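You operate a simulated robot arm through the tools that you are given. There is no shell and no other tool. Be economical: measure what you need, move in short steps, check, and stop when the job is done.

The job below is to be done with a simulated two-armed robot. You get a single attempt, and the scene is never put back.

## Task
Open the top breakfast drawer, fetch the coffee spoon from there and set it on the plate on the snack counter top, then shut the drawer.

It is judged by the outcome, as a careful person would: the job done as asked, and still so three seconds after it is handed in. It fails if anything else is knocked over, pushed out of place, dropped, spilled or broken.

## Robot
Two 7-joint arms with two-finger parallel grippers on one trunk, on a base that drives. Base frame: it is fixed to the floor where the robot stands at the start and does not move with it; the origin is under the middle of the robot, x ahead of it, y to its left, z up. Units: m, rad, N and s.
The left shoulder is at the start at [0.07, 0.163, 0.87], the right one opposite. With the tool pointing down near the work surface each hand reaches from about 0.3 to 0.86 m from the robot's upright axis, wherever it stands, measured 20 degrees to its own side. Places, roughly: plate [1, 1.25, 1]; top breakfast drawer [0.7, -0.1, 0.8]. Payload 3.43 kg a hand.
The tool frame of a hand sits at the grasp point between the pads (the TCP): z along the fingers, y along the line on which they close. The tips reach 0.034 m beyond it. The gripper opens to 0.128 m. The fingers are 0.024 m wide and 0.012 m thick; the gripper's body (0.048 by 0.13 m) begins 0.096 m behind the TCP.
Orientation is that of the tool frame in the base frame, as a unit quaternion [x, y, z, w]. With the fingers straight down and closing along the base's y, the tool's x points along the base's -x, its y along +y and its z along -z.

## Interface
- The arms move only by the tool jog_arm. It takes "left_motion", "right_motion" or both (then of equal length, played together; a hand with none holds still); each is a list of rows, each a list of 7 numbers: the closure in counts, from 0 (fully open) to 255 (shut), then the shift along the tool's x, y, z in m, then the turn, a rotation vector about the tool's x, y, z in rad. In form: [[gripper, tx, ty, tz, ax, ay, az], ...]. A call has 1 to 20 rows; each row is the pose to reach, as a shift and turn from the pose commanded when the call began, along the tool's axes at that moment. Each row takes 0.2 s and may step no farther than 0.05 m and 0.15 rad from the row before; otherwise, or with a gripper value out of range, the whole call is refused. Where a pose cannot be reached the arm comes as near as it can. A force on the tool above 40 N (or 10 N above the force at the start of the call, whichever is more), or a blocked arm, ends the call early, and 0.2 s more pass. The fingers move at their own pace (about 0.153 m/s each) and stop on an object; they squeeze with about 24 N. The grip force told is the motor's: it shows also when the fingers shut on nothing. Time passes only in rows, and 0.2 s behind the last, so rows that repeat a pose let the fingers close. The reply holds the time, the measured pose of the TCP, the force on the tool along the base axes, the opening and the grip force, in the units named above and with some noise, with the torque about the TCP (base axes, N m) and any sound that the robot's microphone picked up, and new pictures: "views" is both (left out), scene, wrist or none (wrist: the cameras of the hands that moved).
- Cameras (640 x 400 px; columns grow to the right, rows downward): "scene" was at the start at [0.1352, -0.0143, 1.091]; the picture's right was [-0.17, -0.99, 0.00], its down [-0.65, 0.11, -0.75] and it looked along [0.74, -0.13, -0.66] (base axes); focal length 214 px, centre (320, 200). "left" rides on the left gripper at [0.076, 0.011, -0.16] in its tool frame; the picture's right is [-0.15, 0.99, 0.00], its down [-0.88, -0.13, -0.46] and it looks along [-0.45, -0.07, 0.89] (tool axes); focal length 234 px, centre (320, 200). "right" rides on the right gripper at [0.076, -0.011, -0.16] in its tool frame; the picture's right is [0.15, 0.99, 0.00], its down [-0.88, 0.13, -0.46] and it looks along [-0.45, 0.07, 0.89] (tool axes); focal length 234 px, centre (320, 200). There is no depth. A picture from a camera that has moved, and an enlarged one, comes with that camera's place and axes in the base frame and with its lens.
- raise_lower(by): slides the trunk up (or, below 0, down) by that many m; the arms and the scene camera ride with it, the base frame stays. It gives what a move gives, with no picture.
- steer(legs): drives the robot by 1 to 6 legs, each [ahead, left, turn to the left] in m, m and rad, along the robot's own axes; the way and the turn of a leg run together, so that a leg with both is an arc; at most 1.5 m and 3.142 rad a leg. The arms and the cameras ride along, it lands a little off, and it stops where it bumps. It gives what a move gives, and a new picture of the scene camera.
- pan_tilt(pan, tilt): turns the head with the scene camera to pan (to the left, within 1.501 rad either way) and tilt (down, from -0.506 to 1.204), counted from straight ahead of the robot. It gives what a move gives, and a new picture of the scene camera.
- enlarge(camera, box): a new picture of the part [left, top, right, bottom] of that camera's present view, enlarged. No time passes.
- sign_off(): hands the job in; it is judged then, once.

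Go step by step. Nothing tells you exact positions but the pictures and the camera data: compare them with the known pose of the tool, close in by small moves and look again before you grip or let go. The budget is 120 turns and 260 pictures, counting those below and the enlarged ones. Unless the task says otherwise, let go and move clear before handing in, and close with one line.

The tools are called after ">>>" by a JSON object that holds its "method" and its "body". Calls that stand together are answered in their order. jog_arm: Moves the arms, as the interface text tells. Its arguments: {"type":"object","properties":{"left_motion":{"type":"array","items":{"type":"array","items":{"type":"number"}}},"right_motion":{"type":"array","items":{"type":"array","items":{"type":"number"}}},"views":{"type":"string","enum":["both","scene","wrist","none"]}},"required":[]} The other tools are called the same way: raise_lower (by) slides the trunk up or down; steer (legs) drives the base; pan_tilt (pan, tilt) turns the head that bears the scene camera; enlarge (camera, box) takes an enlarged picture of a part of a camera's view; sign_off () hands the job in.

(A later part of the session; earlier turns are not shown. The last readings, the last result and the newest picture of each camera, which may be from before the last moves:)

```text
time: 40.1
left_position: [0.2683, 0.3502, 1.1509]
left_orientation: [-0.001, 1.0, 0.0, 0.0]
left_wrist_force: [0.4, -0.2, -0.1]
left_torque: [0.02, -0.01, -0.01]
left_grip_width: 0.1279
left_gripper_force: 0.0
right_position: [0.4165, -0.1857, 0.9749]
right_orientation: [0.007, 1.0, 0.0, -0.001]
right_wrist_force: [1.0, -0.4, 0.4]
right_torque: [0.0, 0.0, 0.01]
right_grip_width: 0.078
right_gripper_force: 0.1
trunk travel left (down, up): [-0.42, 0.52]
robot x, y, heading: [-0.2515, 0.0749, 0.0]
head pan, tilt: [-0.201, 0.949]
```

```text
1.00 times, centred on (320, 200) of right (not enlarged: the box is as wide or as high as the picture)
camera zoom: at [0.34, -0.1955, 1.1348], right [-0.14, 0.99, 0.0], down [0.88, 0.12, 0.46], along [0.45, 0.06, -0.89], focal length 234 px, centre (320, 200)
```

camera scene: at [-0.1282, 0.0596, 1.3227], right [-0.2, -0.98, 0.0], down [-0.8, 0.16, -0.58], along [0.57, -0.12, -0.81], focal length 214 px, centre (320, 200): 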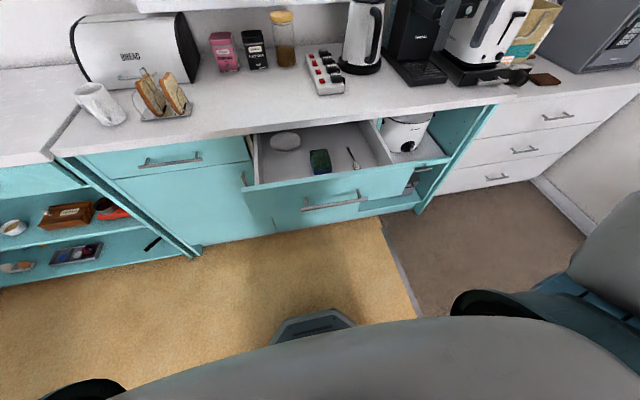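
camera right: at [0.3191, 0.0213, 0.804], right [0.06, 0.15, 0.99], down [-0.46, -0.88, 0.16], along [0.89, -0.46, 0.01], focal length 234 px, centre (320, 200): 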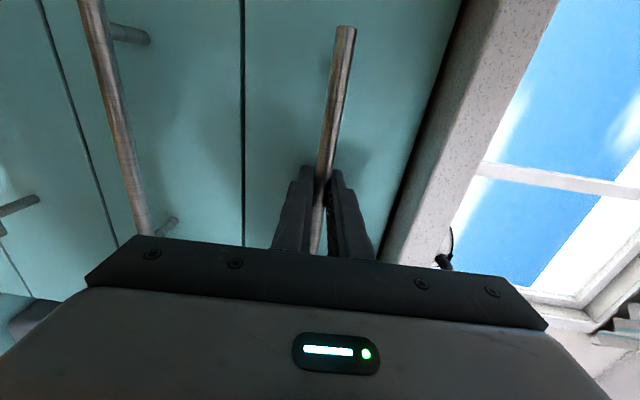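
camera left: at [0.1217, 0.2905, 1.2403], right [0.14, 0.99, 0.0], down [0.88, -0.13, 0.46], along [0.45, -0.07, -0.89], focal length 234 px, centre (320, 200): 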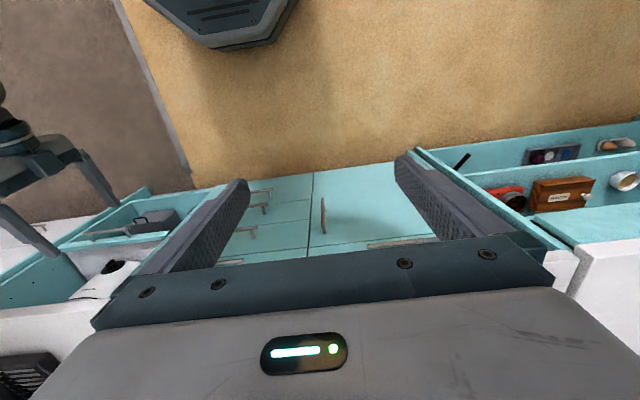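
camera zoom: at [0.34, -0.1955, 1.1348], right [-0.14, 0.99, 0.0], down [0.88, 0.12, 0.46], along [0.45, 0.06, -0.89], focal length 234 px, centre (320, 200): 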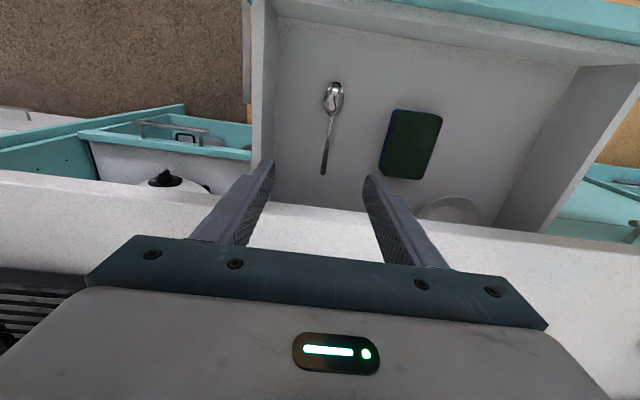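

The two views agree: the spoon runs from x 0.34 (bowl) to 0.476 (handle end) at y≈-0.174, lying near z 0.775. I'll centre over the handle at x≈0.405 and descend most of the way.

>>> {"method": "jog_arm", "body": {"right_motion": [[150, 0.006, 0.006, 0, 0, 0, 0], [150, 0.012, 0.012, 0.0, 0, 0, 0], [150, 0.012, 0.012, 0.03, 0, 0, 0], [150, 0.012, 0.012, 0.06, 0, 0, 0], [150, 0.012, 0.012, 0.09, 0, 0, 0], [150, 0.012, 0.012, 0.12, 0, 0, 0], [150, 0.012, 0.012, 0.14, 0, 0, 0], [150, 0.012, 0.012, 0.14, 0, 0, 0]]}}

```text
time: 41.9
left_position: [0.2669, 0.3513, 1.1509]
left_orientation: [-0.001, 1.0, -0.001, -0.001]
left_wrist_force: [0.6, -0.4, -0.2]
left_torque: [0.03, -0.03, -0.01]
left_grip_width: 0.128
left_gripper_force: 0.1
right_position: [0.4039, -0.173, 0.8338]
right_orientation: [0.006, 1.0, 0.0, 0.001]
right_wrist_force: [0.1, 1.1, 1.1]
right_torque: [-0.01, 0.07, -0.04]
right_grip_width: 0.0527
right_gripper_force: 0.0
trunk travel left (down, up): [-0.42, 0.52]
robot x, y, heading: [-0.2466, 0.0724, 0.003]
head pan, tilt: [-0.201, 0.949]
camera scene: at [-0.1289, 0.0597, 1.1427], right [-0.2, -0.98, 0.0], down [-0.8, 0.16, -0.58], along [0.57, -0.12, -0.81], focal length 214 px, centre (320, 200)
camera right: at [0.3283, -0.183, 0.9944], right [-0.13, 0.99, 0.0], down [0.88, 0.12, 0.46], along [0.45, 0.06, -0.89], focal length 234 px, centre (320, 200)
```

scene: 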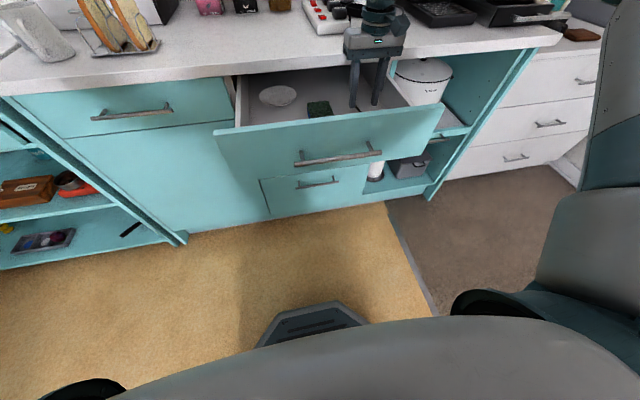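
right: 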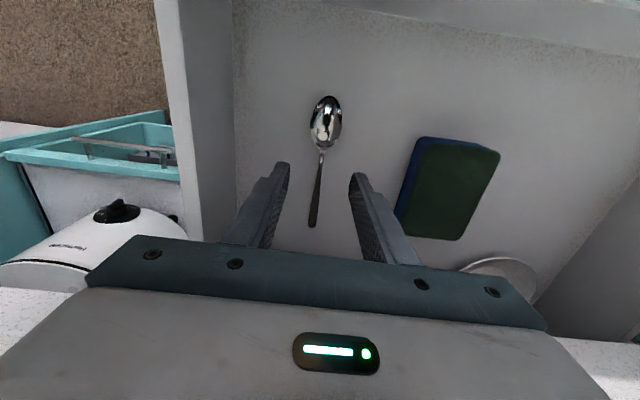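

The spoon handle is centred between the fingers. Descending another 0.03 m slowly.

>>> {"method": "jog_arm", "body": {"right_motion": [[150, 0, 0, 0.01, 0, 0, 0], [150, 0, 0, 0.02, 0, 0, 0], [150, 0, 0, 0.03, 0, 0, 0], [150, 0, 0, 0.03, 0, 0, 0]], "views": "wrist"}}

```text
time: 42.9
left_position: [0.2671, 0.3512, 1.1511]
left_orientation: [0.0, 1.0, 0.0, 0.0]
left_wrist_force: [0.2, -0.2, 0.3]
left_torque: [0.0, 0.04, 0.01]
left_grip_width: 0.1282
left_gripper_force: 0.1
right_position: [0.4039, -0.174, 0.8044]
right_orientation: [0.005, 1.0, 0.001, 0.0]
right_wrist_force: [-1.1, -0.9, -0.4]
right_torque: [0.02, 0.02, 0.03]
right_grip_width: 0.0528
right_gripper_force: 0.1
trunk travel left (down, up): [-0.42, 0.52]
robot x, y, heading: [-0.2525, 0.0725, -0.0]
head pan, tilt: [-0.201, 0.949]
camera right: at [0.3283, -0.1832, 0.9646], right [-0.14, 0.99, 0.0], down [0.88, 0.12, 0.46], along [0.45, 0.06, -0.89], focal length 234 px, centre (320, 200)
```

right: 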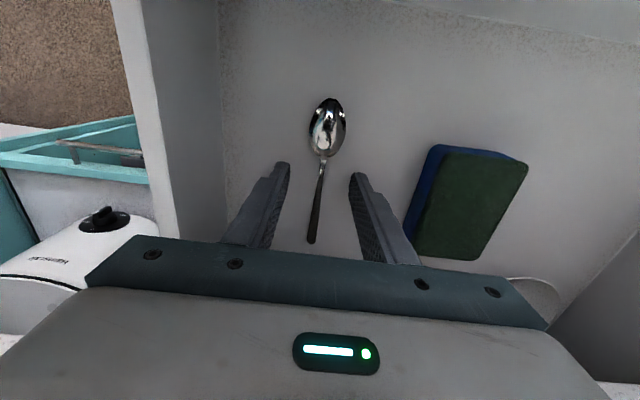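

No contact yet; going down in finer steps.

>>> {"method": "jog_arm", "body": {"right_motion": [[150, 0, 0, 0.004, 0, 0, 0], [150, 0, 0, 0.008, 0, 0, 0], [150, 0, 0, 0.012, 0, 0, 0], [150, 0, 0, 0.012, 0, 0, 0]], "views": "wrist"}}

```text
time: 43.7
left_position: [0.2664, 0.3498, 1.1515]
left_orientation: [-0.001, 1.0, -0.001, 0.0]
left_wrist_force: [0.7, -0.3, -0.3]
left_torque: [-0.01, 0.03, -0.01]
left_grip_width: 0.128
left_gripper_force: 0.0
right_position: [0.4076, -0.1718, 0.801]
right_orientation: [0.005, 1.0, 0.002, 0.008]
right_wrist_force: [0.2, -0.8, 20.9]
right_torque: [-0.65, 0.26, 0.23]
right_grip_width: 0.0533
right_gripper_force: 0.4
trunk travel left (down, up): [-0.42, 0.52]
robot x, y, heading: [-0.2558, 0.0781, -0.001]
head pan, tilt: [-0.201, 0.949]
stopped in row 3 (right hand): the force on the tool passed its limit (the readings are from after the stop); the commanded pose is now the measured one
camera right: at [0.3285, -0.1831, 0.9609], right [-0.14, 0.99, 0.0], down [0.87, 0.12, 0.47], along [0.47, 0.06, -0.88], focal length 234 px, centre (320, 200)
```

right: 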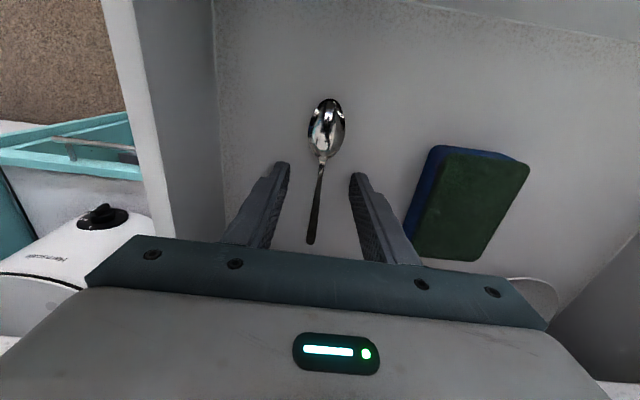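

The tips reached the drawer floor (z≈0.767). I'll ease up 2 mm and close on the spoon handle.

>>> {"method": "jog_arm", "body": {"right_motion": [[150, 0, 0, -0.002, 0, 0, 0], [200, 0, 0, -0.002, 0, 0, 0], [255, 0, 0, -0.002, 0, 0, 0], [255, 0, 0, -0.002, 0, 0, 0], [255, 0, 0, -0.002, 0, 0, 0]], "views": "wrist"}}

```text
time: 44.9
left_position: [0.2647, 0.3498, 1.1515]
left_orientation: [-0.001, 1.0, -0.001, 0.0]
left_wrist_force: [-0.8, -0.5, 0.8]
left_torque: [-0.02, 0.01, -0.02]
left_grip_width: 0.1281
left_gripper_force: 0.0
right_position: [0.4059, -0.1728, 0.8008]
right_orientation: [0.005, 1.0, 0.001, 0.007]
right_wrist_force: [0.5, -8.5, 20.3]
right_torque: [-0.36, 0.27, 0.05]
right_grip_width: 0.0048
right_gripper_force: 24.1
trunk travel left (down, up): [-0.42, 0.52]
robot x, y, heading: [-0.2505, 0.0748, -0.002]
head pan, tilt: [-0.201, 0.949]
camera right: at [0.3273, -0.1838, 0.9611], right [-0.13, 0.99, 0.0], down [0.88, 0.12, 0.47], along [0.46, 0.06, -0.88], focal length 234 px, centre (320, 200)
```

right: 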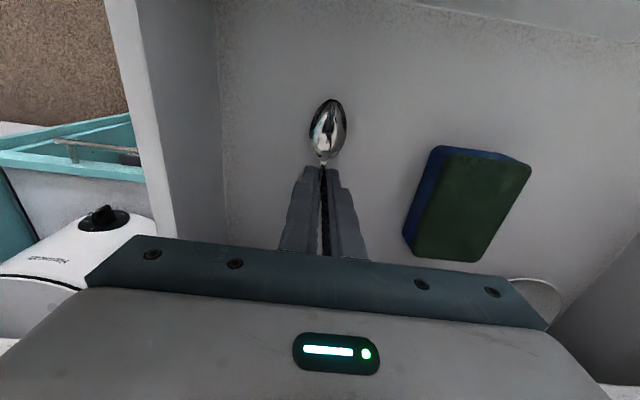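

Spoon gripped (4.8 mm). Its handle end may lie beneath the counter edge, so I'll lift slightly, draw back toward the robot, then rise.

>>> {"method": "jog_arm", "body": {"right_motion": [[255, 0, 0, -0.01, 0, 0, 0], [255, 0, 0, -0.025, 0, 0, 0], [255, 0.015, 0, -0.03, 0, 0, 0], [255, 0.03, 0, -0.03, 0, 0, 0], [255, 0.04, 0, -0.04, 0, 0, 0], [255, 0.04, 0, -0.07, 0, 0, 0], [255, 0.04, 0, -0.1, 0, 0, 0], [255, 0.04, 0, -0.13, 0, 0, 0], [255, 0.04, 0, -0.16, 0, 0, 0], [255, 0.04, 0, -0.19, 0, 0, 0], [255, 0.04, 0, -0.2, 0, 0, 0]]}}

```text
time: 47.3
left_position: [0.2671, 0.3509, 1.1507]
left_orientation: [-0.001, 1.0, 0.0, -0.001]
left_wrist_force: [0.8, 0.8, 0.2]
left_torque: [0.03, -0.01, -0.01]
left_grip_width: 0.1282
left_gripper_force: 0.0
right_position: [0.3647, -0.1722, 0.9994]
right_orientation: [0.006, 1.0, 0.001, 0.004]
right_wrist_force: [-0.1, -0.1, 0.2]
right_torque: [0.01, -0.01, -0.01]
right_grip_width: 0.0002
right_gripper_force: 24.6
trunk travel left (down, up): [-0.42, 0.52]
robot x, y, heading: [-0.2486, 0.0722, 0.001]
head pan, tilt: [-0.201, 0.949]
camera scene: at [-0.1286, 0.0595, 1.1427], right [-0.2, -0.98, 0.0], down [-0.8, 0.16, -0.58], along [0.57, -0.12, -0.81], focal length 214 px, centre (320, 200)
camera right: at [0.2867, -0.1829, 1.1594], right [-0.14, 0.99, 0.0], down [0.88, 0.12, 0.46], along [0.46, 0.06, -0.89], focal length 234 px, centre (320, 200)
```

scene: 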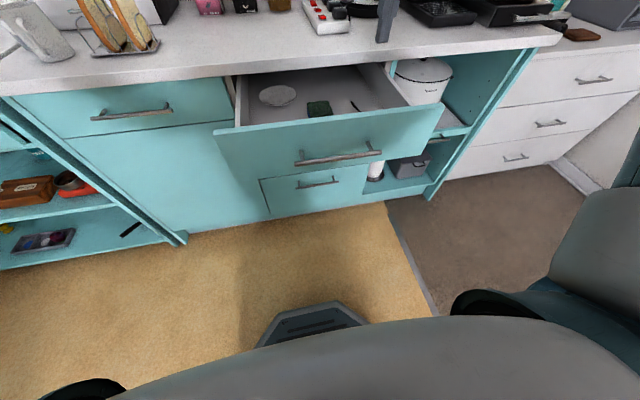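
right: 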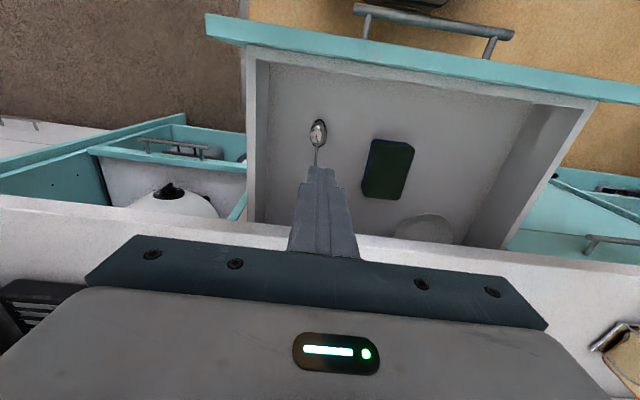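

The fingers came up empty and the spoon is still lying where it was. I'll take a close look at its shape before a second try.

>>> {"method": "enlarge", "body": {"camera": "right", "box": [260, 90, 380, 165]}}

>>> {"method": "enlarge", "body": {"camera": "scene", "box": [300, 70, 420, 145]}}

```text
5.33 times, centred on (320, 128) of right
camera zoom: at [0.2867, -0.1829, 1.1594], right [-0.14, 0.99, 0.0], down [0.88, 0.12, 0.46], along [0.46, 0.06, -0.89], focal length 1249 px, centre (320, 587)
```

zoom: 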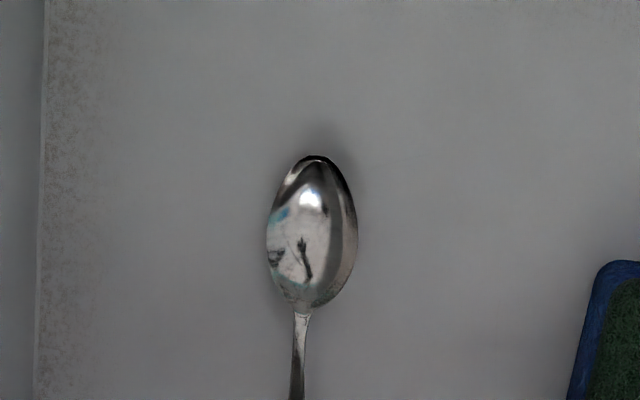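

```text
5.33 times, centred on (360, 108) of scene
camera zoom: at [-0.1286, 0.0595, 1.1427], right [-0.2, -0.98, 0.0], down [-0.8, 0.16, -0.58], along [0.57, -0.12, -0.81], focal length 1144 px, centre (107, 693)
```

zoom: 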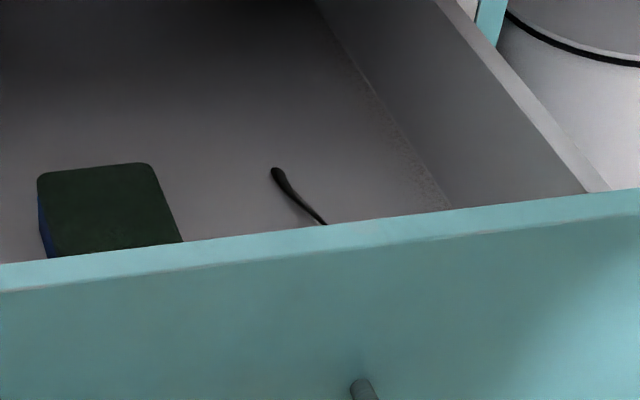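

The bowl is about 29 mm wide, centred at [0.367, -0.175], with a rim that gives a better hold than the thin handle. I'll reopen and descend over the bowl.

>>> {"method": "jog_arm", "body": {"right_motion": [[130, -0.003, -0.003, 0, 0, 0, 0], [130, -0.003, -0.003, 0, 0, 0, 0], [130, -0.003, -0.003, 0.04, 0, 0, 0], [130, -0.003, -0.003, 0.08, 0, 0, 0], [130, -0.003, -0.003, 0.12, 0, 0, 0], [130, -0.003, -0.003, 0.155, 0, 0, 0], [130, -0.003, -0.003, 0.175, 0, 0, 0], [130, -0.003, -0.003, 0.185, 0, 0, 0], [130, -0.003, -0.003, 0.19, 0, 0, 0], [130, -0.003, -0.003, 0.19, 0, 0, 0]], "views": "wrist"}}

```text
time: 49.5
left_position: [0.2671, 0.3507, 1.1512]
left_orientation: [0.0, 1.0, -0.001, -0.002]
left_wrist_force: [-0.3, -0.1, 0.3]
left_torque: [0.01, -0.02, -0.03]
left_grip_width: 0.128
left_gripper_force: 0.0
right_position: [0.3692, -0.1757, 0.8089]
right_orientation: [0.006, 1.0, 0.001, 0.004]
right_wrist_force: [0.4, 0.2, 0.1]
right_torque: [0.03, 0.03, 0.03]
right_grip_width: 0.0624
right_gripper_force: 0.1
trunk travel left (down, up): [-0.42, 0.52]
robot x, y, heading: [-0.2483, 0.0755, -0.003]
head pan, tilt: [-0.201, 0.949]
camera right: at [0.2919, -0.1862, 0.9691], right [-0.13, 0.99, 0.0], down [0.88, 0.12, 0.46], along [0.46, 0.06, -0.89], focal length 234 px, centre (320, 200)
```

right: 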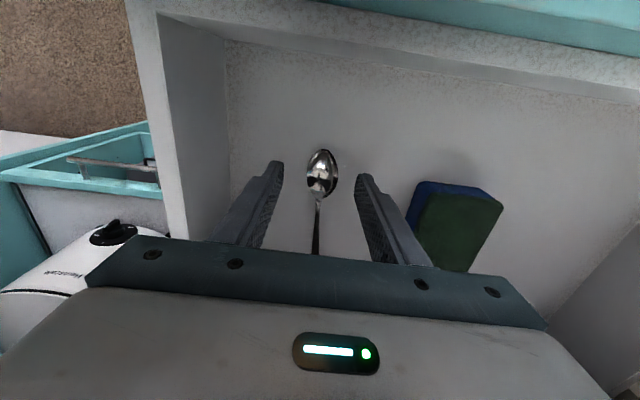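

The bowl is exactly centred between the tips. Down 7 mm and close gently.

>>> {"method": "jog_arm", "body": {"right_motion": [[130, 0, 0, 0.004, 0, 0, 0], [130, 0, 0, 0.0065, 0, 0, 0], [170, 0, 0, 0.0065, 0, 0, 0], [255, 0, 0, 0.0065, 0, 0, 0], [255, 0, 0, 0.0065, 0, 0, 0], [255, 0, 0, 0.0065, 0, 0, 0]], "views": "wrist"}}

```text
time: 50.9
left_position: [0.2676, 0.3499, 1.1501]
left_orientation: [-0.001, 1.0, 0.0, -0.001]
left_wrist_force: [-0.4, 0.9, -0.1]
left_torque: [-0.01, 0.02, -0.04]
left_grip_width: 0.128
left_gripper_force: 0.0
right_position: [0.3692, -0.1763, 0.8024]
right_orientation: [0.006, 1.0, 0.001, 0.004]
right_wrist_force: [-0.4, -0.3, -0.1]
right_torque: [-0.02, 0.0, 0.03]
right_grip_width: 0.0267
right_gripper_force: 24.3
trunk travel left (down, up): [-0.42, 0.52]
robot x, y, heading: [-0.252, 0.0705, 0.0]
head pan, tilt: [-0.201, 0.949]
camera right: at [0.2917, -0.1862, 0.9627], right [-0.13, 0.99, 0.0], down [0.88, 0.12, 0.46], along [0.46, 0.06, -0.89], focal length 234 px, centre (320, 200)
```

right: 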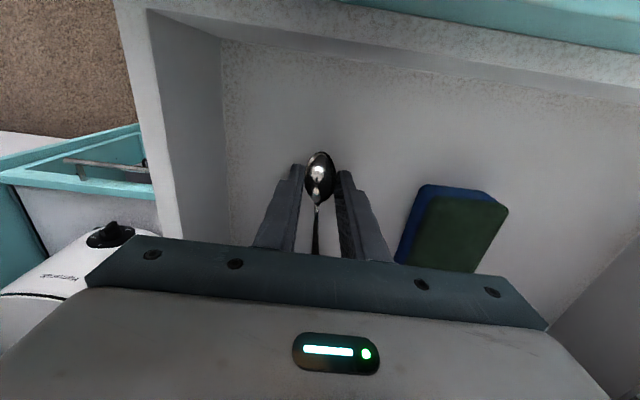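

Holding the bowl at 26.7 mm. A small lift and draw-back, then check.

>>> {"method": "jog_arm", "body": {"right_motion": [[255, 0, 0, -0.005, 0, 0, 0], [255, 0, 0, -0.012, 0, 0, 0], [255, 0, 0, -0.02, 0, 0, 0], [255, 0, 0, -0.028, 0, 0, 0], [255, 0.01, 0, -0.03, 0, 0, 0], [255, 0.02, 0, -0.03, 0, 0, 0], [255, 0.03, 0, -0.03, 0, 0, 0], [255, 0.03, 0, -0.03, 0, 0, 0]]}}

```text
time: 52.7
left_position: [0.2678, 0.3504, 1.1518]
left_orientation: [0.0, 1.0, 0.0, 0.0]
left_wrist_force: [-0.1, 0.0, 0.1]
left_torque: [0.03, 0.01, 0.01]
left_grip_width: 0.128
left_gripper_force: 0.1
right_position: [0.3409, -0.1755, 0.8325]
right_orientation: [0.006, 1.0, 0.0, 0.004]
right_wrist_force: [-0.4, 0.7, 0.1]
right_torque: [-0.03, -0.01, -0.01]
right_grip_width: 0.0265
right_gripper_force: 24.4
trunk travel left (down, up): [-0.42, 0.52]
robot x, y, heading: [-0.255, 0.0751, -0.003]
head pan, tilt: [-0.201, 0.949]
camera scene: at [-0.1285, 0.0596, 1.1427], right [-0.2, -0.98, 0.0], down [-0.8, 0.16, -0.58], along [0.57, -0.12, -0.81], focal length 214 px, centre (320, 200)
camera right: at [0.2617, -0.186, 0.992], right [-0.13, 0.99, 0.0], down [0.88, 0.12, 0.46], along [0.46, 0.06, -0.89], focal length 234 px, centre (320, 200)
```

scene: 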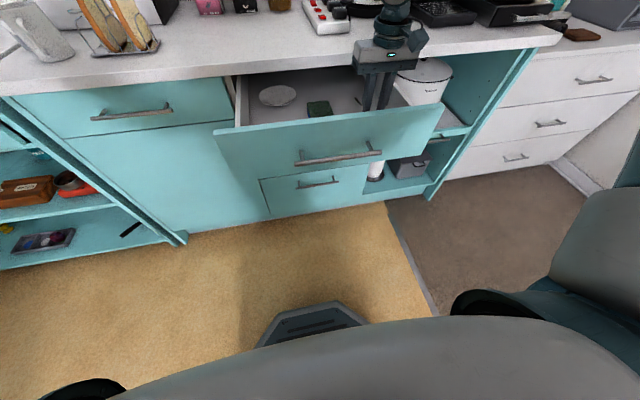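
right: 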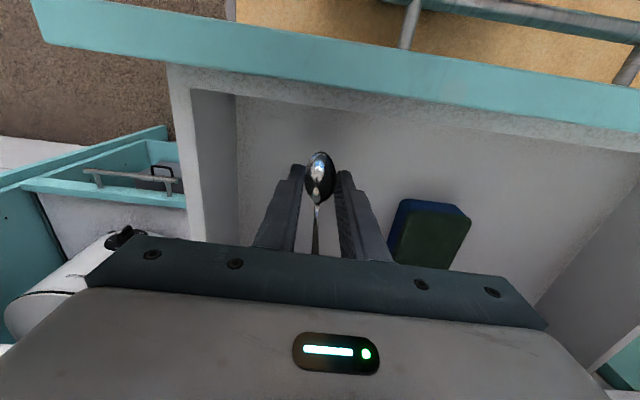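

The spoon is in hand. Lifting clear of the drawer.

>>> {"method": "jog_arm", "body": {"right_motion": [[255, 0.01, 0, -0.01, 0, 0, 0], [255, 0.02, 0, -0.03, 0, 0, 0], [255, 0.02, 0, -0.06, 0, 0, 0], [255, 0.02, 0, -0.09, 0, 0, 0], [255, 0.02, 0, -0.12, 0, 0, 0], [255, 0.02, 0, -0.15, 0, 0, 0], [255, 0.02, 0, -0.18, 0, 0, 0], [255, 0.02, 0, -0.21, 0, 0, 0], [255, 0.02, 0, -0.24, 0, 0, 0], [255, 0.02, 0, -0.26, 0, 0, 0], [255, 0.02, 0, -0.26, 0, 0, 0]]}}

```text
time: 55.1
left_position: [0.2665, 0.3519, 1.1517]
left_orientation: [-0.001, 1.0, 0.001, -0.001]
left_wrist_force: [0.2, -0.1, 0.4]
left_torque: [0.0, -0.01, 0.05]
left_grip_width: 0.1278
left_gripper_force: 0.0
right_position: [0.316, -0.1739, 1.0923]
right_orientation: [0.006, 1.0, 0.001, 0.004]
right_wrist_force: [0.0, -0.2, -0.2]
right_torque: [0.05, -0.01, 0.01]
right_grip_width: 0.0266
right_gripper_force: 24.0
trunk travel left (down, up): [-0.42, 0.52]
robot x, y, heading: [-0.2511, 0.0751, -0.001]
head pan, tilt: [-0.201, 0.949]
camera scene: at [-0.1288, 0.0595, 1.1427], right [-0.2, -0.98, 0.0], down [-0.8, 0.16, -0.58], along [0.57, -0.12, -0.81], focal length 214 px, centre (320, 200)
camera right: at [0.239, -0.1856, 1.2521], right [-0.13, 0.99, 0.0], down [0.88, 0.12, 0.46], along [0.46, 0.06, -0.89], focal length 234 px, centre (320, 200)
```

scene: 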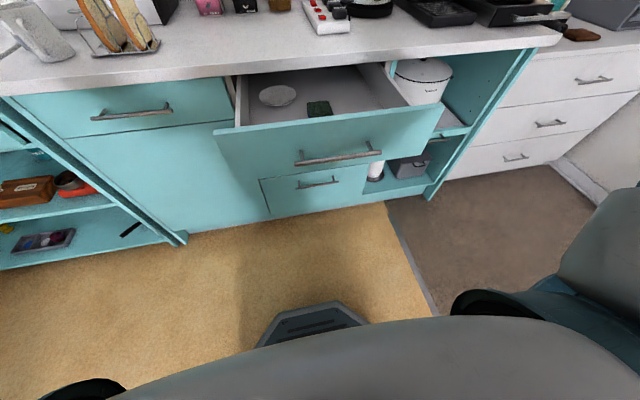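
right: 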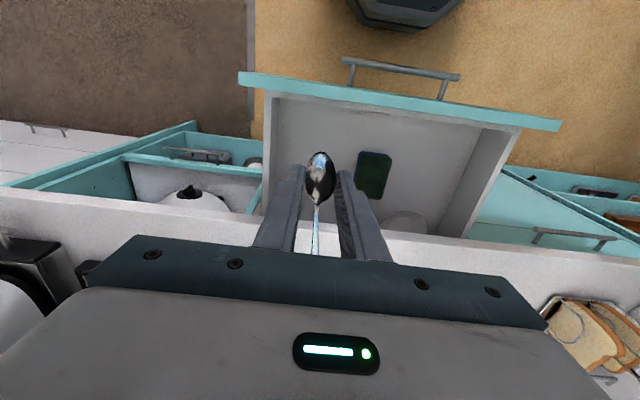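

Spoon securely held above the drawer. I'll back off from the open drawer, slide left, and look toward the plate.

>>> {"method": "steer", "body": {"legs": [[-0.15, 0, 0], [0, 0.6, 0]]}}

>>> {"method": "pan_tilt", "body": {"pan": 0.3, "tilt": 0.55}}

```text
time: 59.5
left_position: [0.1163, 0.9493, 1.1512]
left_orientation: [-0.002, 1.0, 0.0, 0.0]
left_wrist_force: [0.1, -0.3, 0.0]
left_torque: [0.01, 0.01, -0.03]
left_grip_width: 0.1282
left_gripper_force: 0.0
right_position: [0.1661, 0.4247, 1.0921]
right_orientation: [0.006, 1.0, 0.001, 0.005]
right_wrist_force: [-0.1, -1.0, 0.3]
right_torque: [0.0, 0.01, 0.01]
right_grip_width: 0.0264
right_gripper_force: 23.8
trunk travel left (down, up): [-0.42, 0.52]
robot x, y, heading: [-0.4058, 0.6729, -0.001]
head pan, tilt: [-0.201, 0.949]
camera scene: at [-0.2791, 0.6585, 1.1427], right [-0.2, -0.98, 0.0], down [-0.8, 0.16, -0.58], along [0.57, -0.12, -0.81], focal length 214 px, centre (320, 200)
```

scene: 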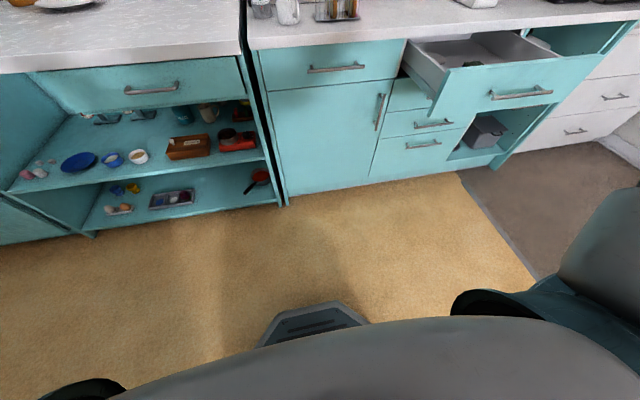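

```text
time: 60.4
left_position: [0.1164, 0.951, 1.1503]
left_orientation: [-0.002, 1.0, 0.0, -0.001]
left_wrist_force: [0.1, 0.3, -0.3]
left_torque: [-0.01, 0.01, -0.02]
left_grip_width: 0.1282
left_gripper_force: 0.1
right_position: [0.1665, 0.4247, 1.0916]
right_orientation: [0.006, 1.0, 0.001, 0.003]
right_wrist_force: [-0.5, -0.5, 0.1]
right_torque: [0.0, -0.01, -0.02]
right_grip_width: 0.0262
right_gripper_force: 24.3
trunk travel left (down, up): [-0.42, 0.52]
robot x, y, heading: [-0.4029, 0.6716, 0.0]
head pan, tilt: [0.3, 0.55]
camera scene: at [-0.2646, 0.6992, 1.1756], right [0.3, -0.96, 0.0], down [-0.5, -0.15, -0.85], along [0.81, 0.25, -0.52], focal length 214 px, centre (320, 200)
```

scene: 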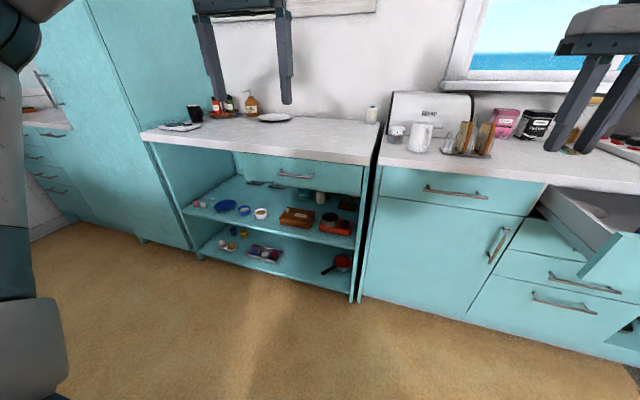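

The plate sits at about [0.91, 1.34, 0.93], well back on the snack counter. I'll drive in front of it and look again.

>>> {"method": "steer", "body": {"legs": [[0.0, 0.5, 0], [0.33, 0, 0]]}}

>>> {"method": "pan_tilt", "body": {"pan": 0.1, "tilt": 0.5}}

```text
time: 62.1
left_position: [0.0946, 1.1489, 1.1495]
left_orientation: [-0.067, 0.998, -0.001, -0.001]
left_wrist_force: [0.8, -0.2, -0.2]
left_torque: [-0.08, 0.0, 0.0]
left_grip_width: 0.1277
left_gripper_force: 0.0
right_position: [0.2136, 0.6342, 1.0904]
right_orientation: [-0.059, 0.998, 0.001, 0.003]
right_wrist_force: [-0.5, 0.3, 0.8]
right_torque: [-0.05, -0.01, -0.01]
right_grip_width: 0.0264
right_gripper_force: 23.8
trunk travel left (down, up): [-0.42, 0.52]
robot x, y, heading: [-0.3817, 0.8085, 0.13]
head pan, tilt: [0.3, 0.55]
stopped in leg 1: the robot was blocked; the commanded pose is now the measured one
camera scene: at [-0.2504, 0.8527, 1.1754], right [0.42, -0.91, 0.0], down [-0.48, -0.22, -0.85], along [0.77, 0.35, -0.52], focal length 214 px, centre (320, 200)
```

scene: 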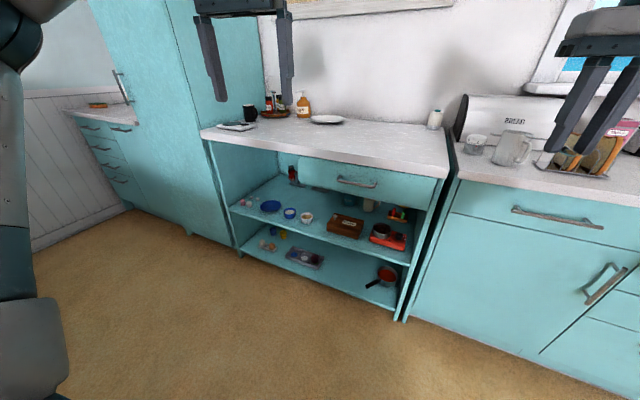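

```text
time: 62.8
left_position: [0.0957, 1.1461, 1.1511]
left_orientation: [-0.066, 0.998, 0.001, -0.001]
left_wrist_force: [-0.7, -0.1, -0.1]
left_torque: [0.03, 0.01, -0.03]
left_grip_width: 0.1278
left_gripper_force: 0.0
right_position: [0.2132, 0.6305, 1.0901]
right_orientation: [-0.058, 0.998, 0.002, 0.004]
right_wrist_force: [-0.9, 0.4, 0.1]
right_torque: [0.01, 0.06, 0.01]
right_grip_width: 0.0265
right_gripper_force: 24.6
trunk travel left (down, up): [-0.42, 0.52]
robot x, y, heading: [-0.3835, 0.8052, 0.125]
head pan, tilt: [0.099, 0.499]
camera scene: at [-0.2435, 0.8325, 1.1802], right [0.23, -0.97, 0.0], down [-0.47, -0.11, -0.88], along [0.85, 0.2, -0.48], focal length 214 px, centre (320, 200)
```

scene: 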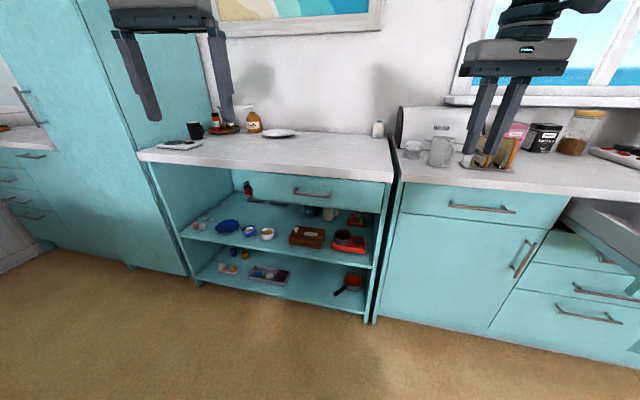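

Something on the left blocked the base. I'll look to the left side to see what it is.

>>> {"method": "pan_tilt", "body": {"pan": 1.5, "tilt": 0.8}}

```text
time: 64.4
left_position: [0.0946, 1.1471, 1.1509]
left_orientation: [-0.065, 0.998, 0.001, -0.001]
left_wrist_force: [-0.6, 0.0, 0.7]
left_torque: [0.02, -0.03, -0.02]
left_grip_width: 0.128
left_gripper_force: 0.0
right_position: [0.2124, 0.6314, 1.0906]
right_orientation: [-0.058, 0.998, 0.002, 0.004]
right_wrist_force: [-0.1, -0.1, -0.4]
right_torque: [-0.02, 0.0, -0.02]
right_grip_width: 0.0261
right_gripper_force: 23.8
trunk travel left (down, up): [-0.42, 0.52]
robot x, y, heading: [-0.3831, 0.8071, 0.133]
head pan, tilt: [1.499, 0.799]
camera scene: at [-0.3369, 0.8928, 1.1543], right [1.0, 0.06, 0.0], down [0.04, -0.72, -0.7], along [-0.04, 0.7, -0.72], focal length 214 px, centre (320, 200)
```

scene: 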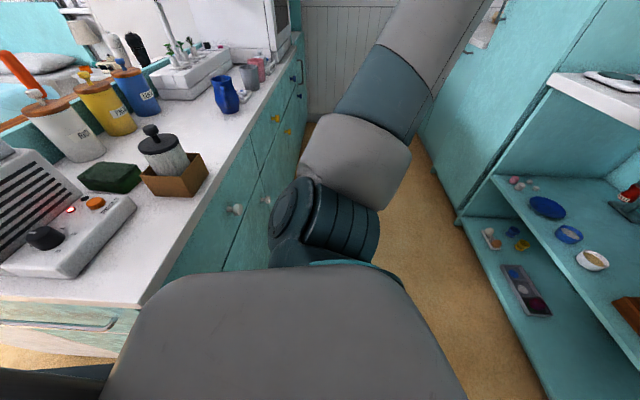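

A counter opposite (front at x≈-0.53, from y≈0.97) blocked the base corner. I'll raise the trunk slightly, move right and forward into the corridor's middle, then go left.

>>> {"method": "raise_lower", "body": {"by": 0.08}}

>>> {"method": "steer", "body": {"legs": [[0.02, -0.05, 0], [0.28, 0, -0.13], [0, 0.4, 0]]}}

>>> {"method": "pan_tilt", "body": {"pan": 0.1, "tilt": 0.6}}

```text
time: 65.5
left_position: [0.0959, 1.1463, 1.2312]
left_orientation: [-0.065, 0.998, 0.001, -0.002]
left_wrist_force: [0.3, 0.7, -0.5]
left_torque: [-0.02, 0.03, 0.02]
left_grip_width: 0.128
left_gripper_force: 0.1
right_position: [0.2138, 0.6314, 1.1704]
right_orientation: [-0.057, 0.998, 0.002, 0.003]
right_wrist_force: [0.6, 0.3, -0.2]
right_torque: [0.0, 0.03, -0.01]
right_grip_width: 0.0259
right_gripper_force: 23.9
trunk travel left (down, up): [-0.5, 0.44]
robot x, y, heading: [-0.3817, 0.8056, 0.126]
head pan, tilt: [1.499, 0.799]
```

```text
time: 70.1
left_position: [0.4409, 1.4531, 1.2302]
left_orientation: [0.0, 1.0, 0.001, -0.001]
left_wrist_force: [-0.1, 0.5, 0.0]
left_torque: [-0.02, -0.02, 0.01]
left_grip_width: 0.1281
left_gripper_force: 0.1
right_position: [0.4914, 0.927, 1.1699]
right_orientation: [0.007, 1.0, 0.002, 0.004]
right_wrist_force: [-0.6, -0.2, -0.6]
right_torque: [0.01, 0.0, -0.01]
right_grip_width: 0.0047
right_gripper_force: 23.6
trunk travel left (down, up): [-0.5, 0.44]
robot x, y, heading: [-0.0785, 1.179, 0.0]
head pan, tilt: [1.499, 0.799]
camera scene: at [-0.0205, 1.2576, 1.2342], right [1.0, -0.07, 0.0], down [-0.05, -0.72, -0.7], along [0.05, 0.7, -0.72], focal length 214 px, centre (320, 200)
```

scene: 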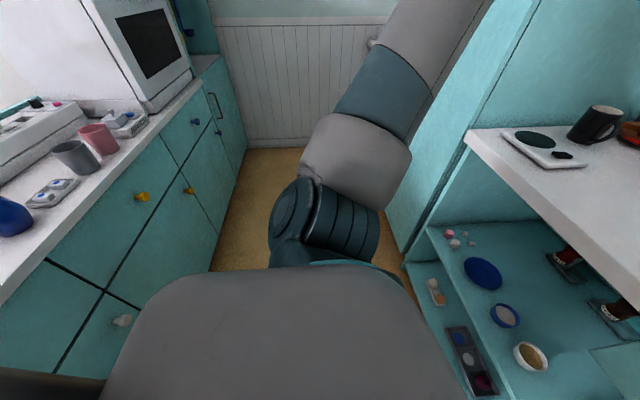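

```text
time: 71.7
left_position: [0.4412, 1.4512, 1.2302]
left_orientation: [0.0, 1.0, 0.0, -0.001]
left_wrist_force: [1.1, 0.4, -0.3]
left_torque: [0.01, 0.02, -0.02]
left_grip_width: 0.1282
left_gripper_force: 0.1
right_position: [0.4926, 0.9275, 1.171]
right_orientation: [0.007, 1.0, 0.002, 0.003]
right_wrist_force: [-0.8, -0.2, 0.0]
right_torque: [-0.02, 0.0, 0.0]
right_grip_width: 0.0042
right_gripper_force: 23.8
trunk travel left (down, up): [-0.5, 0.44]
robot x, y, heading: [-0.0792, 1.1769, -0.0]
head pan, tilt: [0.099, 0.6]
camera scene: at [0.0617, 1.1859, 1.2511], right [0.1, -0.99, 0.0], down [-0.56, -0.06, -0.82], along [0.82, 0.08, -0.57], focal length 214 px, centre (320, 200)
```

scene: 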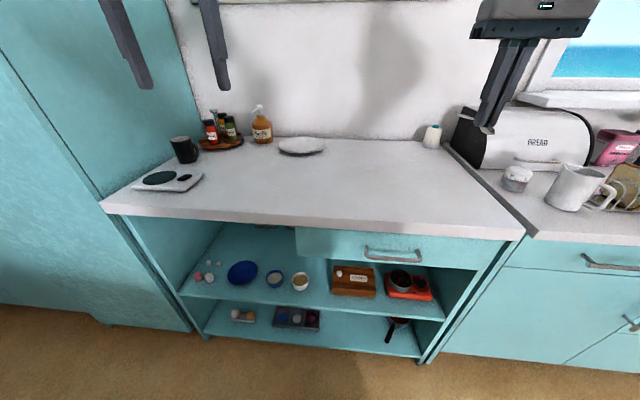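

The grip width dropped to 4 mm, so the spoon shifted in the fingers. I'll check the right wrist camera.

>>> {"method": "enlarge", "body": {"camera": "right", "box": [0, 0, 640, 400]}}

>>> {"method": "enlarge", "body": {"camera": "right", "box": [240, 120, 400, 220]}}

>>> {"method": "enlarge", "body": {"camera": "scene", "box": [430, 0, 640, 140]}}

```text
1.00 times, centred on (320, 200) of right (not enlarged: the box is as wide or as high as the picture)
camera zoom: at [0.414, 0.9162, 1.3305], right [-0.13, 0.99, 0.0], down [0.88, 0.12, 0.46], along [0.46, 0.06, -0.89], focal length 234 px, centre (320, 200)
```

zoom: 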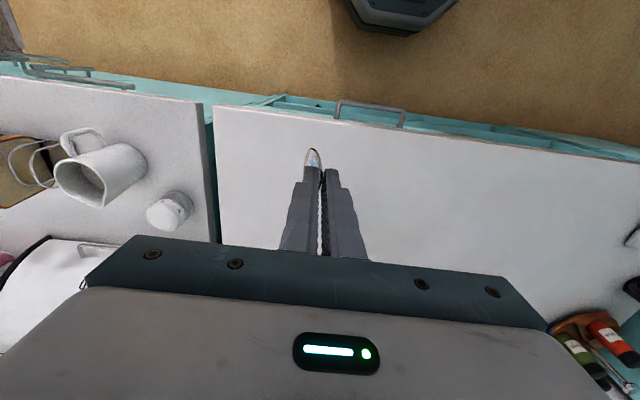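

```text
4.00 times, centred on (320, 170) of right
camera zoom: at [0.414, 0.9162, 1.3305], right [-0.13, 0.99, 0.0], down [0.88, 0.12, 0.46], along [0.46, 0.06, -0.89], focal length 937 px, centre (320, 320)
```

zoom: 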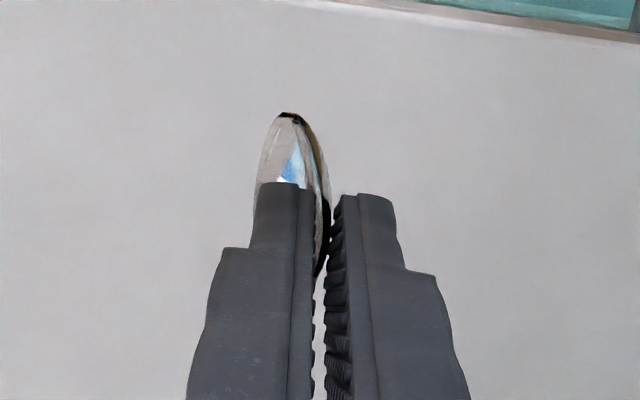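

```text
2.86 times, centred on (535, 70) of scene
camera zoom: at [0.0617, 1.1859, 1.2511], right [0.1, -0.99, 0.0], down [-0.56, -0.06, -0.82], along [0.82, 0.08, -0.57], focal length 613 px, centre (-294, 571)
```

zoom: 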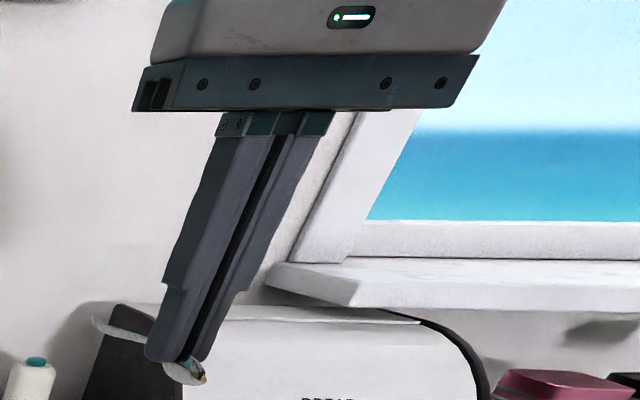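

The spoon has rolled and is now pinched by its bowl rim at the very tips, still held above the snack counter. I'll move gently: a single short leg toward the plate, then recheck.

>>> {"method": "steer", "body": {"legs": [[0.12, 0.15, 0]]}}

>>> {"method": "enlarge", "body": {"camera": "right", "box": [160, 60, 480, 260]}}

```text
time: 73.2
left_position: [0.5614, 1.6042, 1.2313]
left_orientation: [-0.001, 1.0, 0.001, 0.0]
left_wrist_force: [-0.4, -1.1, 0.4]
left_torque: [0.01, 0.01, -0.04]
left_grip_width: 0.128
left_gripper_force: 0.0
right_position: [0.6125, 1.0788, 1.1696]
right_orientation: [0.007, 1.0, 0.001, 0.003]
right_wrist_force: [0.4, -0.1, 0.1]
right_torque: [-0.04, 0.0, 0.0]
right_grip_width: 0.0043
right_gripper_force: 24.2
trunk travel left (down, up): [-0.5, 0.44]
robot x, y, heading: [0.0404, 1.3274, -0.002]
head pan, tilt: [0.099, 0.6]
camera scene: at [0.1833, 1.3368, 1.2511], right [0.1, -0.99, 0.0], down [-0.56, -0.06, -0.82], along [0.82, 0.08, -0.57], focal length 214 px, centre (320, 200)
```

scene: 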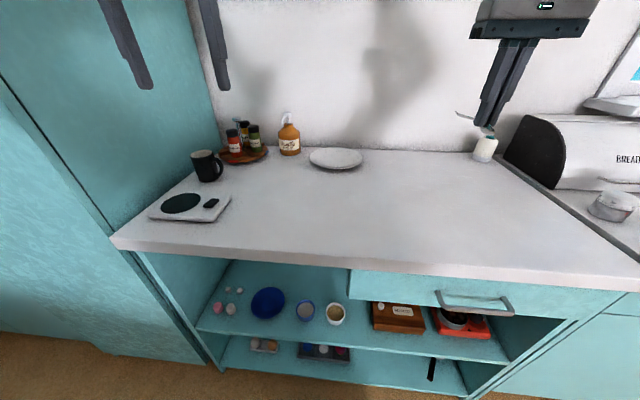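

```text
2.00 times, centred on (320, 160) of right
camera zoom: at [0.5358, 1.0675, 1.3305], right [-0.13, 0.99, 0.0], down [0.88, 0.12, 0.46], along [0.46, 0.06, -0.89], focal length 468 px, centre (320, 280)
```

zoom: 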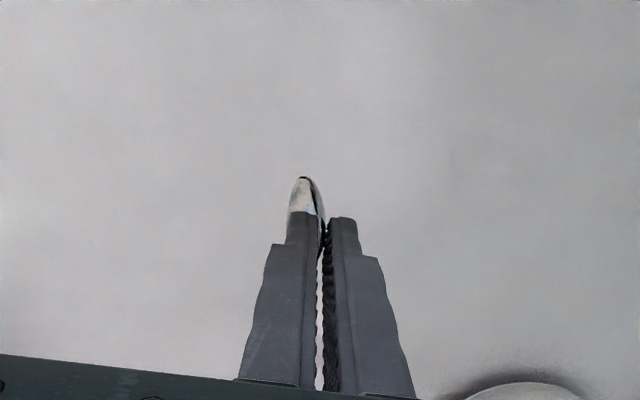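

Still held, but tilting further. A close look at the spoon from the scene camera.

>>> {"method": "enlarge", "body": {"camera": "scene", "box": [430, 80, 542, 150]}}

>>> {"method": "enlarge", "body": {"camera": "scene", "box": [280, 120, 400, 195]}}

```text
5.71 times, centred on (486, 115) of scene
camera zoom: at [0.1833, 1.3368, 1.2511], right [0.1, -0.99, 0.0], down [-0.56, -0.06, -0.82], along [0.82, 0.08, -0.57], focal length 1226 px, centre (-629, 686)
```

zoom: 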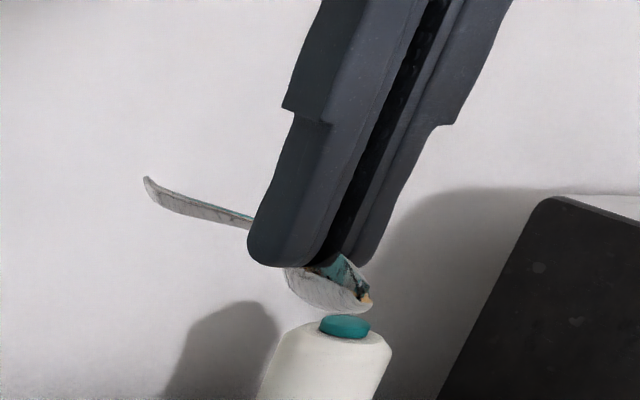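

```text
5.33 times, centred on (340, 158) of scene
camera zoom: at [0.1833, 1.3368, 1.2511], right [0.1, -0.99, 0.0], down [-0.56, -0.06, -0.82], along [0.82, 0.08, -0.57], focal length 1144 px, centre (213, 427)
```

zoom: 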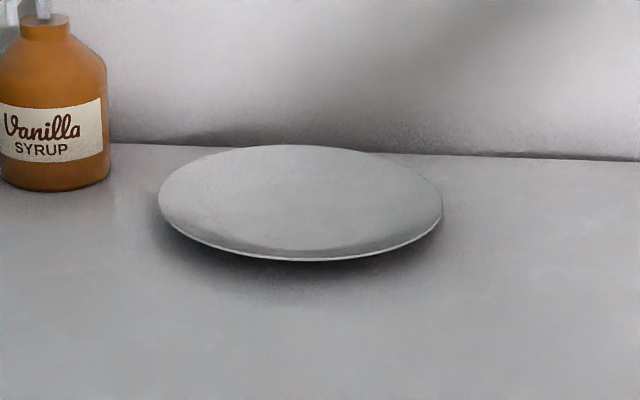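

The bowl hangs from its rim with the handle pointing to +x; the plate centre is about [0.92, 1.345]. I'll swing the arm slowly over the plate at this height.

>>> {"method": "jog_arm", "body": {"right_motion": [[255, -0.009, 0.0095, 0, 0, 0, 0], [255, -0.022, 0.024, 0, 0, 0, 0], [255, -0.038, 0.041, 0, 0, 0, 0], [255, -0.055, 0.059, 0, 0, 0, 0], [255, -0.072, 0.077, 0, 0, 0, 0], [255, -0.089, 0.095, 0, 0, 0, 0], [255, -0.106, 0.113, 0, 0, 0, 0], [255, -0.123, 0.131, 0, 0, 0, 0], [255, -0.14, 0.149, 0, 0, 0, 0], [255, -0.157, 0.167, 0, 0, 0, 0], [255, -0.174, 0.185, 0, 0, 0, 0], [255, -0.19, 0.203, 0, 0, 0, 0], [255, -0.206, 0.221, 0, 0, 0, 0], [255, -0.222, 0.239, 0, 0, 0, 0], [255, -0.236, 0.254, 0, 0, 0, 0], [255, -0.246, 0.262, 0, 0, 0, 0], [255, -0.25, 0.266, 0, 0, 0, 0], [255, -0.25, 0.266, 0, 0, 0, 0]]}}

```text
time: 77.0
left_position: [0.5619, 1.603, 1.2309]
left_orientation: [-0.001, 1.0, 0.001, -0.002]
left_wrist_force: [-1.0, -0.6, 0.3]
left_torque: [0.0, -0.01, -0.02]
left_grip_width: 0.1279
left_gripper_force: 0.1
right_position: [0.6542, 1.1048, 1.1086]
right_orientation: [0.008, 1.0, 0.001, 0.003]
right_wrist_force: [-0.4, 0.5, -0.5]
right_torque: [0.02, 0.0, 0.02]
right_grip_width: 0.004
right_gripper_force: 23.9
right hand out of reach, approached as far as the arm can: row 2, 3, 4, 5, 6, 7, 8, 9, 10, 11, 12, 13, 14, 15, 16, 17, 18
trunk travel left (down, up): [-0.5, 0.44]
robot x, y, heading: [0.0431, 1.3271, 0.003]
head pan, tilt: [0.099, 0.6]
camera scene: at [0.183, 1.3366, 1.2511], right [0.1, -0.99, 0.0], down [-0.56, -0.06, -0.82], along [0.82, 0.08, -0.57], focal length 214 px, centre (320, 200)
camera right: at [0.5768, 1.094, 1.2684], right [-0.13, 0.99, 0.0], down [0.88, 0.12, 0.46], along [0.46, 0.06, -0.89], focal length 234 px, centre (320, 200)
```

scene: 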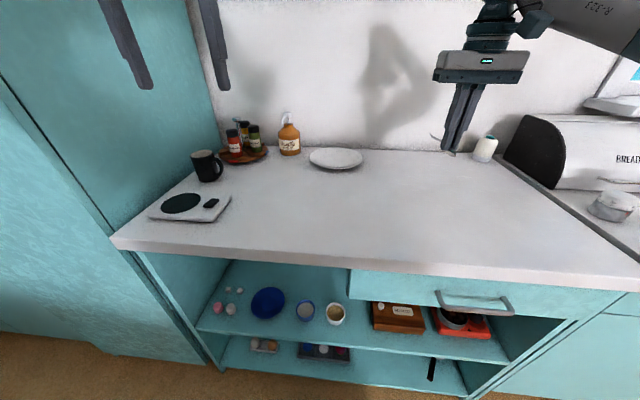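
right: 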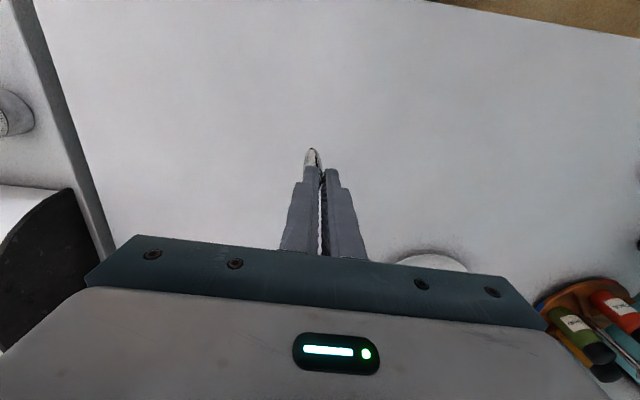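

That height is out of reach with the shoulder this low. I'll raise the trunk and let the arm work lower relative to the shoulder.

>>> {"method": "raise_lower", "body": {"by": 0.15}}

>>> {"method": "jog_arm", "body": {"right_motion": [[255, 0, 0, 0.01, 0, 0, 0], [255, 0, 0, 0.03, 0, 0, 0], [255, 0, 0, 0.05, 0, 0, 0], [255, 0, 0, 0.07, 0, 0, 0], [255, 0, 0, 0.09, 0, 0, 0], [255, 0, 0, 0.11, 0, 0, 0], [255, -0.015, 0.018, 0.13, 0, 0, 0], [255, -0.03, 0.036, 0.15, 0, 0, 0], [255, -0.045, 0.054, 0.16, 0, 0, 0], [255, -0.06, 0.072, 0.16, 0, 0, 0], [255, -0.075, 0.09, 0.16, 0, 0, 0], [255, -0.09, 0.108, 0.16, 0, 0, 0], [255, -0.105, 0.126, 0.16, 0, 0, 0], [255, -0.12, 0.144, 0.16, 0, 0, 0], [255, -0.135, 0.162, 0.16, 0, 0, 0], [255, -0.15, 0.18, 0.16, 0, 0, 0], [255, -0.165, 0.198, 0.16, 0, 0, 0], [255, -0.18, 0.216, 0.16, 0, 0, 0], [255, -0.185, 0.222, 0.16, 0, 0, 0], [255, -0.185, 0.222, 0.16, 0, 0, 0]]}}

```text
time: 78.8
left_position: [0.562, 1.6043, 1.3796]
left_orientation: [0.0, 1.0, 0.001, -0.002]
left_wrist_force: [0.3, 0.1, 0.4]
left_torque: [-0.02, 0.01, -0.01]
left_grip_width: 0.1281
left_gripper_force: 0.0
right_position: [0.6549, 1.1051, 1.2586]
right_orientation: [0.006, 1.0, 0.002, 0.004]
right_wrist_force: [-0.8, -0.3, 0.1]
right_torque: [-0.01, -0.01, -0.01]
right_grip_width: 0.0042
right_gripper_force: 24.0
trunk travel left (down, up): [-0.65, 0.29]
robot x, y, heading: [0.0448, 1.3294, 0.007]
head pan, tilt: [0.099, 0.6]
```

```text
time: 83.0
left_position: [0.5622, 1.6035, 1.3813]
left_orientation: [0.0, 1.0, 0.002, -0.001]
left_wrist_force: [0.4, 0.9, -0.5]
left_torque: [-0.03, 0.0, -0.03]
left_grip_width: 0.1279
left_gripper_force: 0.1
right_position: [0.682, 1.1379, 1.0969]
right_orientation: [0.007, 1.0, 0.003, 0.002]
right_wrist_force: [0.2, 0.5, 0.2]
right_torque: [0.02, 0.04, -0.01]
right_grip_width: 0.0039
right_gripper_force: 24.0
right hand out of reach, approached as far as the arm can: row 8, 9, 10, 11, 12, 13, 14, 15, 16, 17, 18, 19, 20
trunk travel left (down, up): [-0.65, 0.29]
robot x, y, heading: [0.0445, 1.3245, 0.002]
head pan, tilt: [0.099, 0.6]
camera scene: at [0.1831, 1.3366, 1.4011], right [0.1, -0.99, 0.0], down [-0.56, -0.06, -0.82], along [0.82, 0.08, -0.57], focal length 214 px, centre (320, 200)
camera right: at [0.6048, 1.1264, 1.2565], right [-0.13, 0.99, 0.0], down [0.88, 0.12, 0.46], along [0.46, 0.06, -0.89], focal length 234 px, centre (320, 200)
```

scene: 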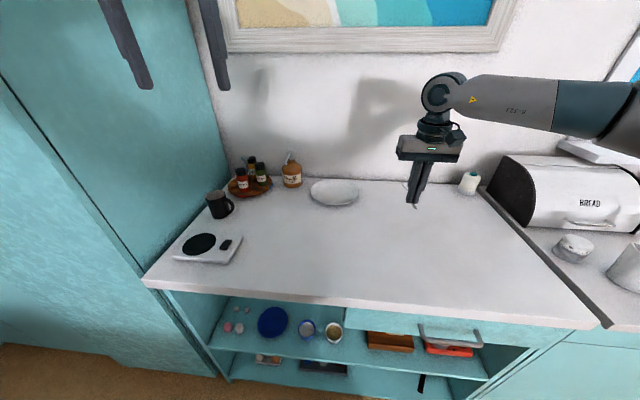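
right: 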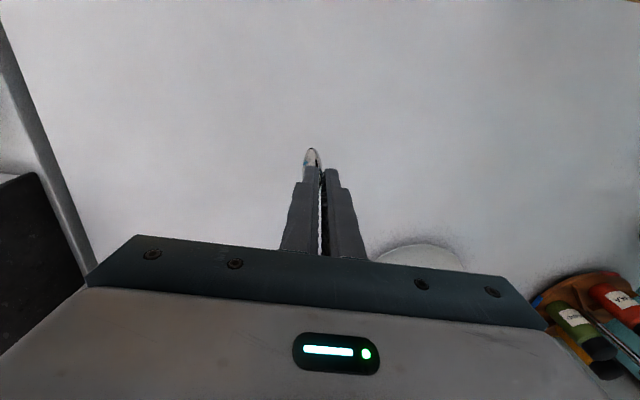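

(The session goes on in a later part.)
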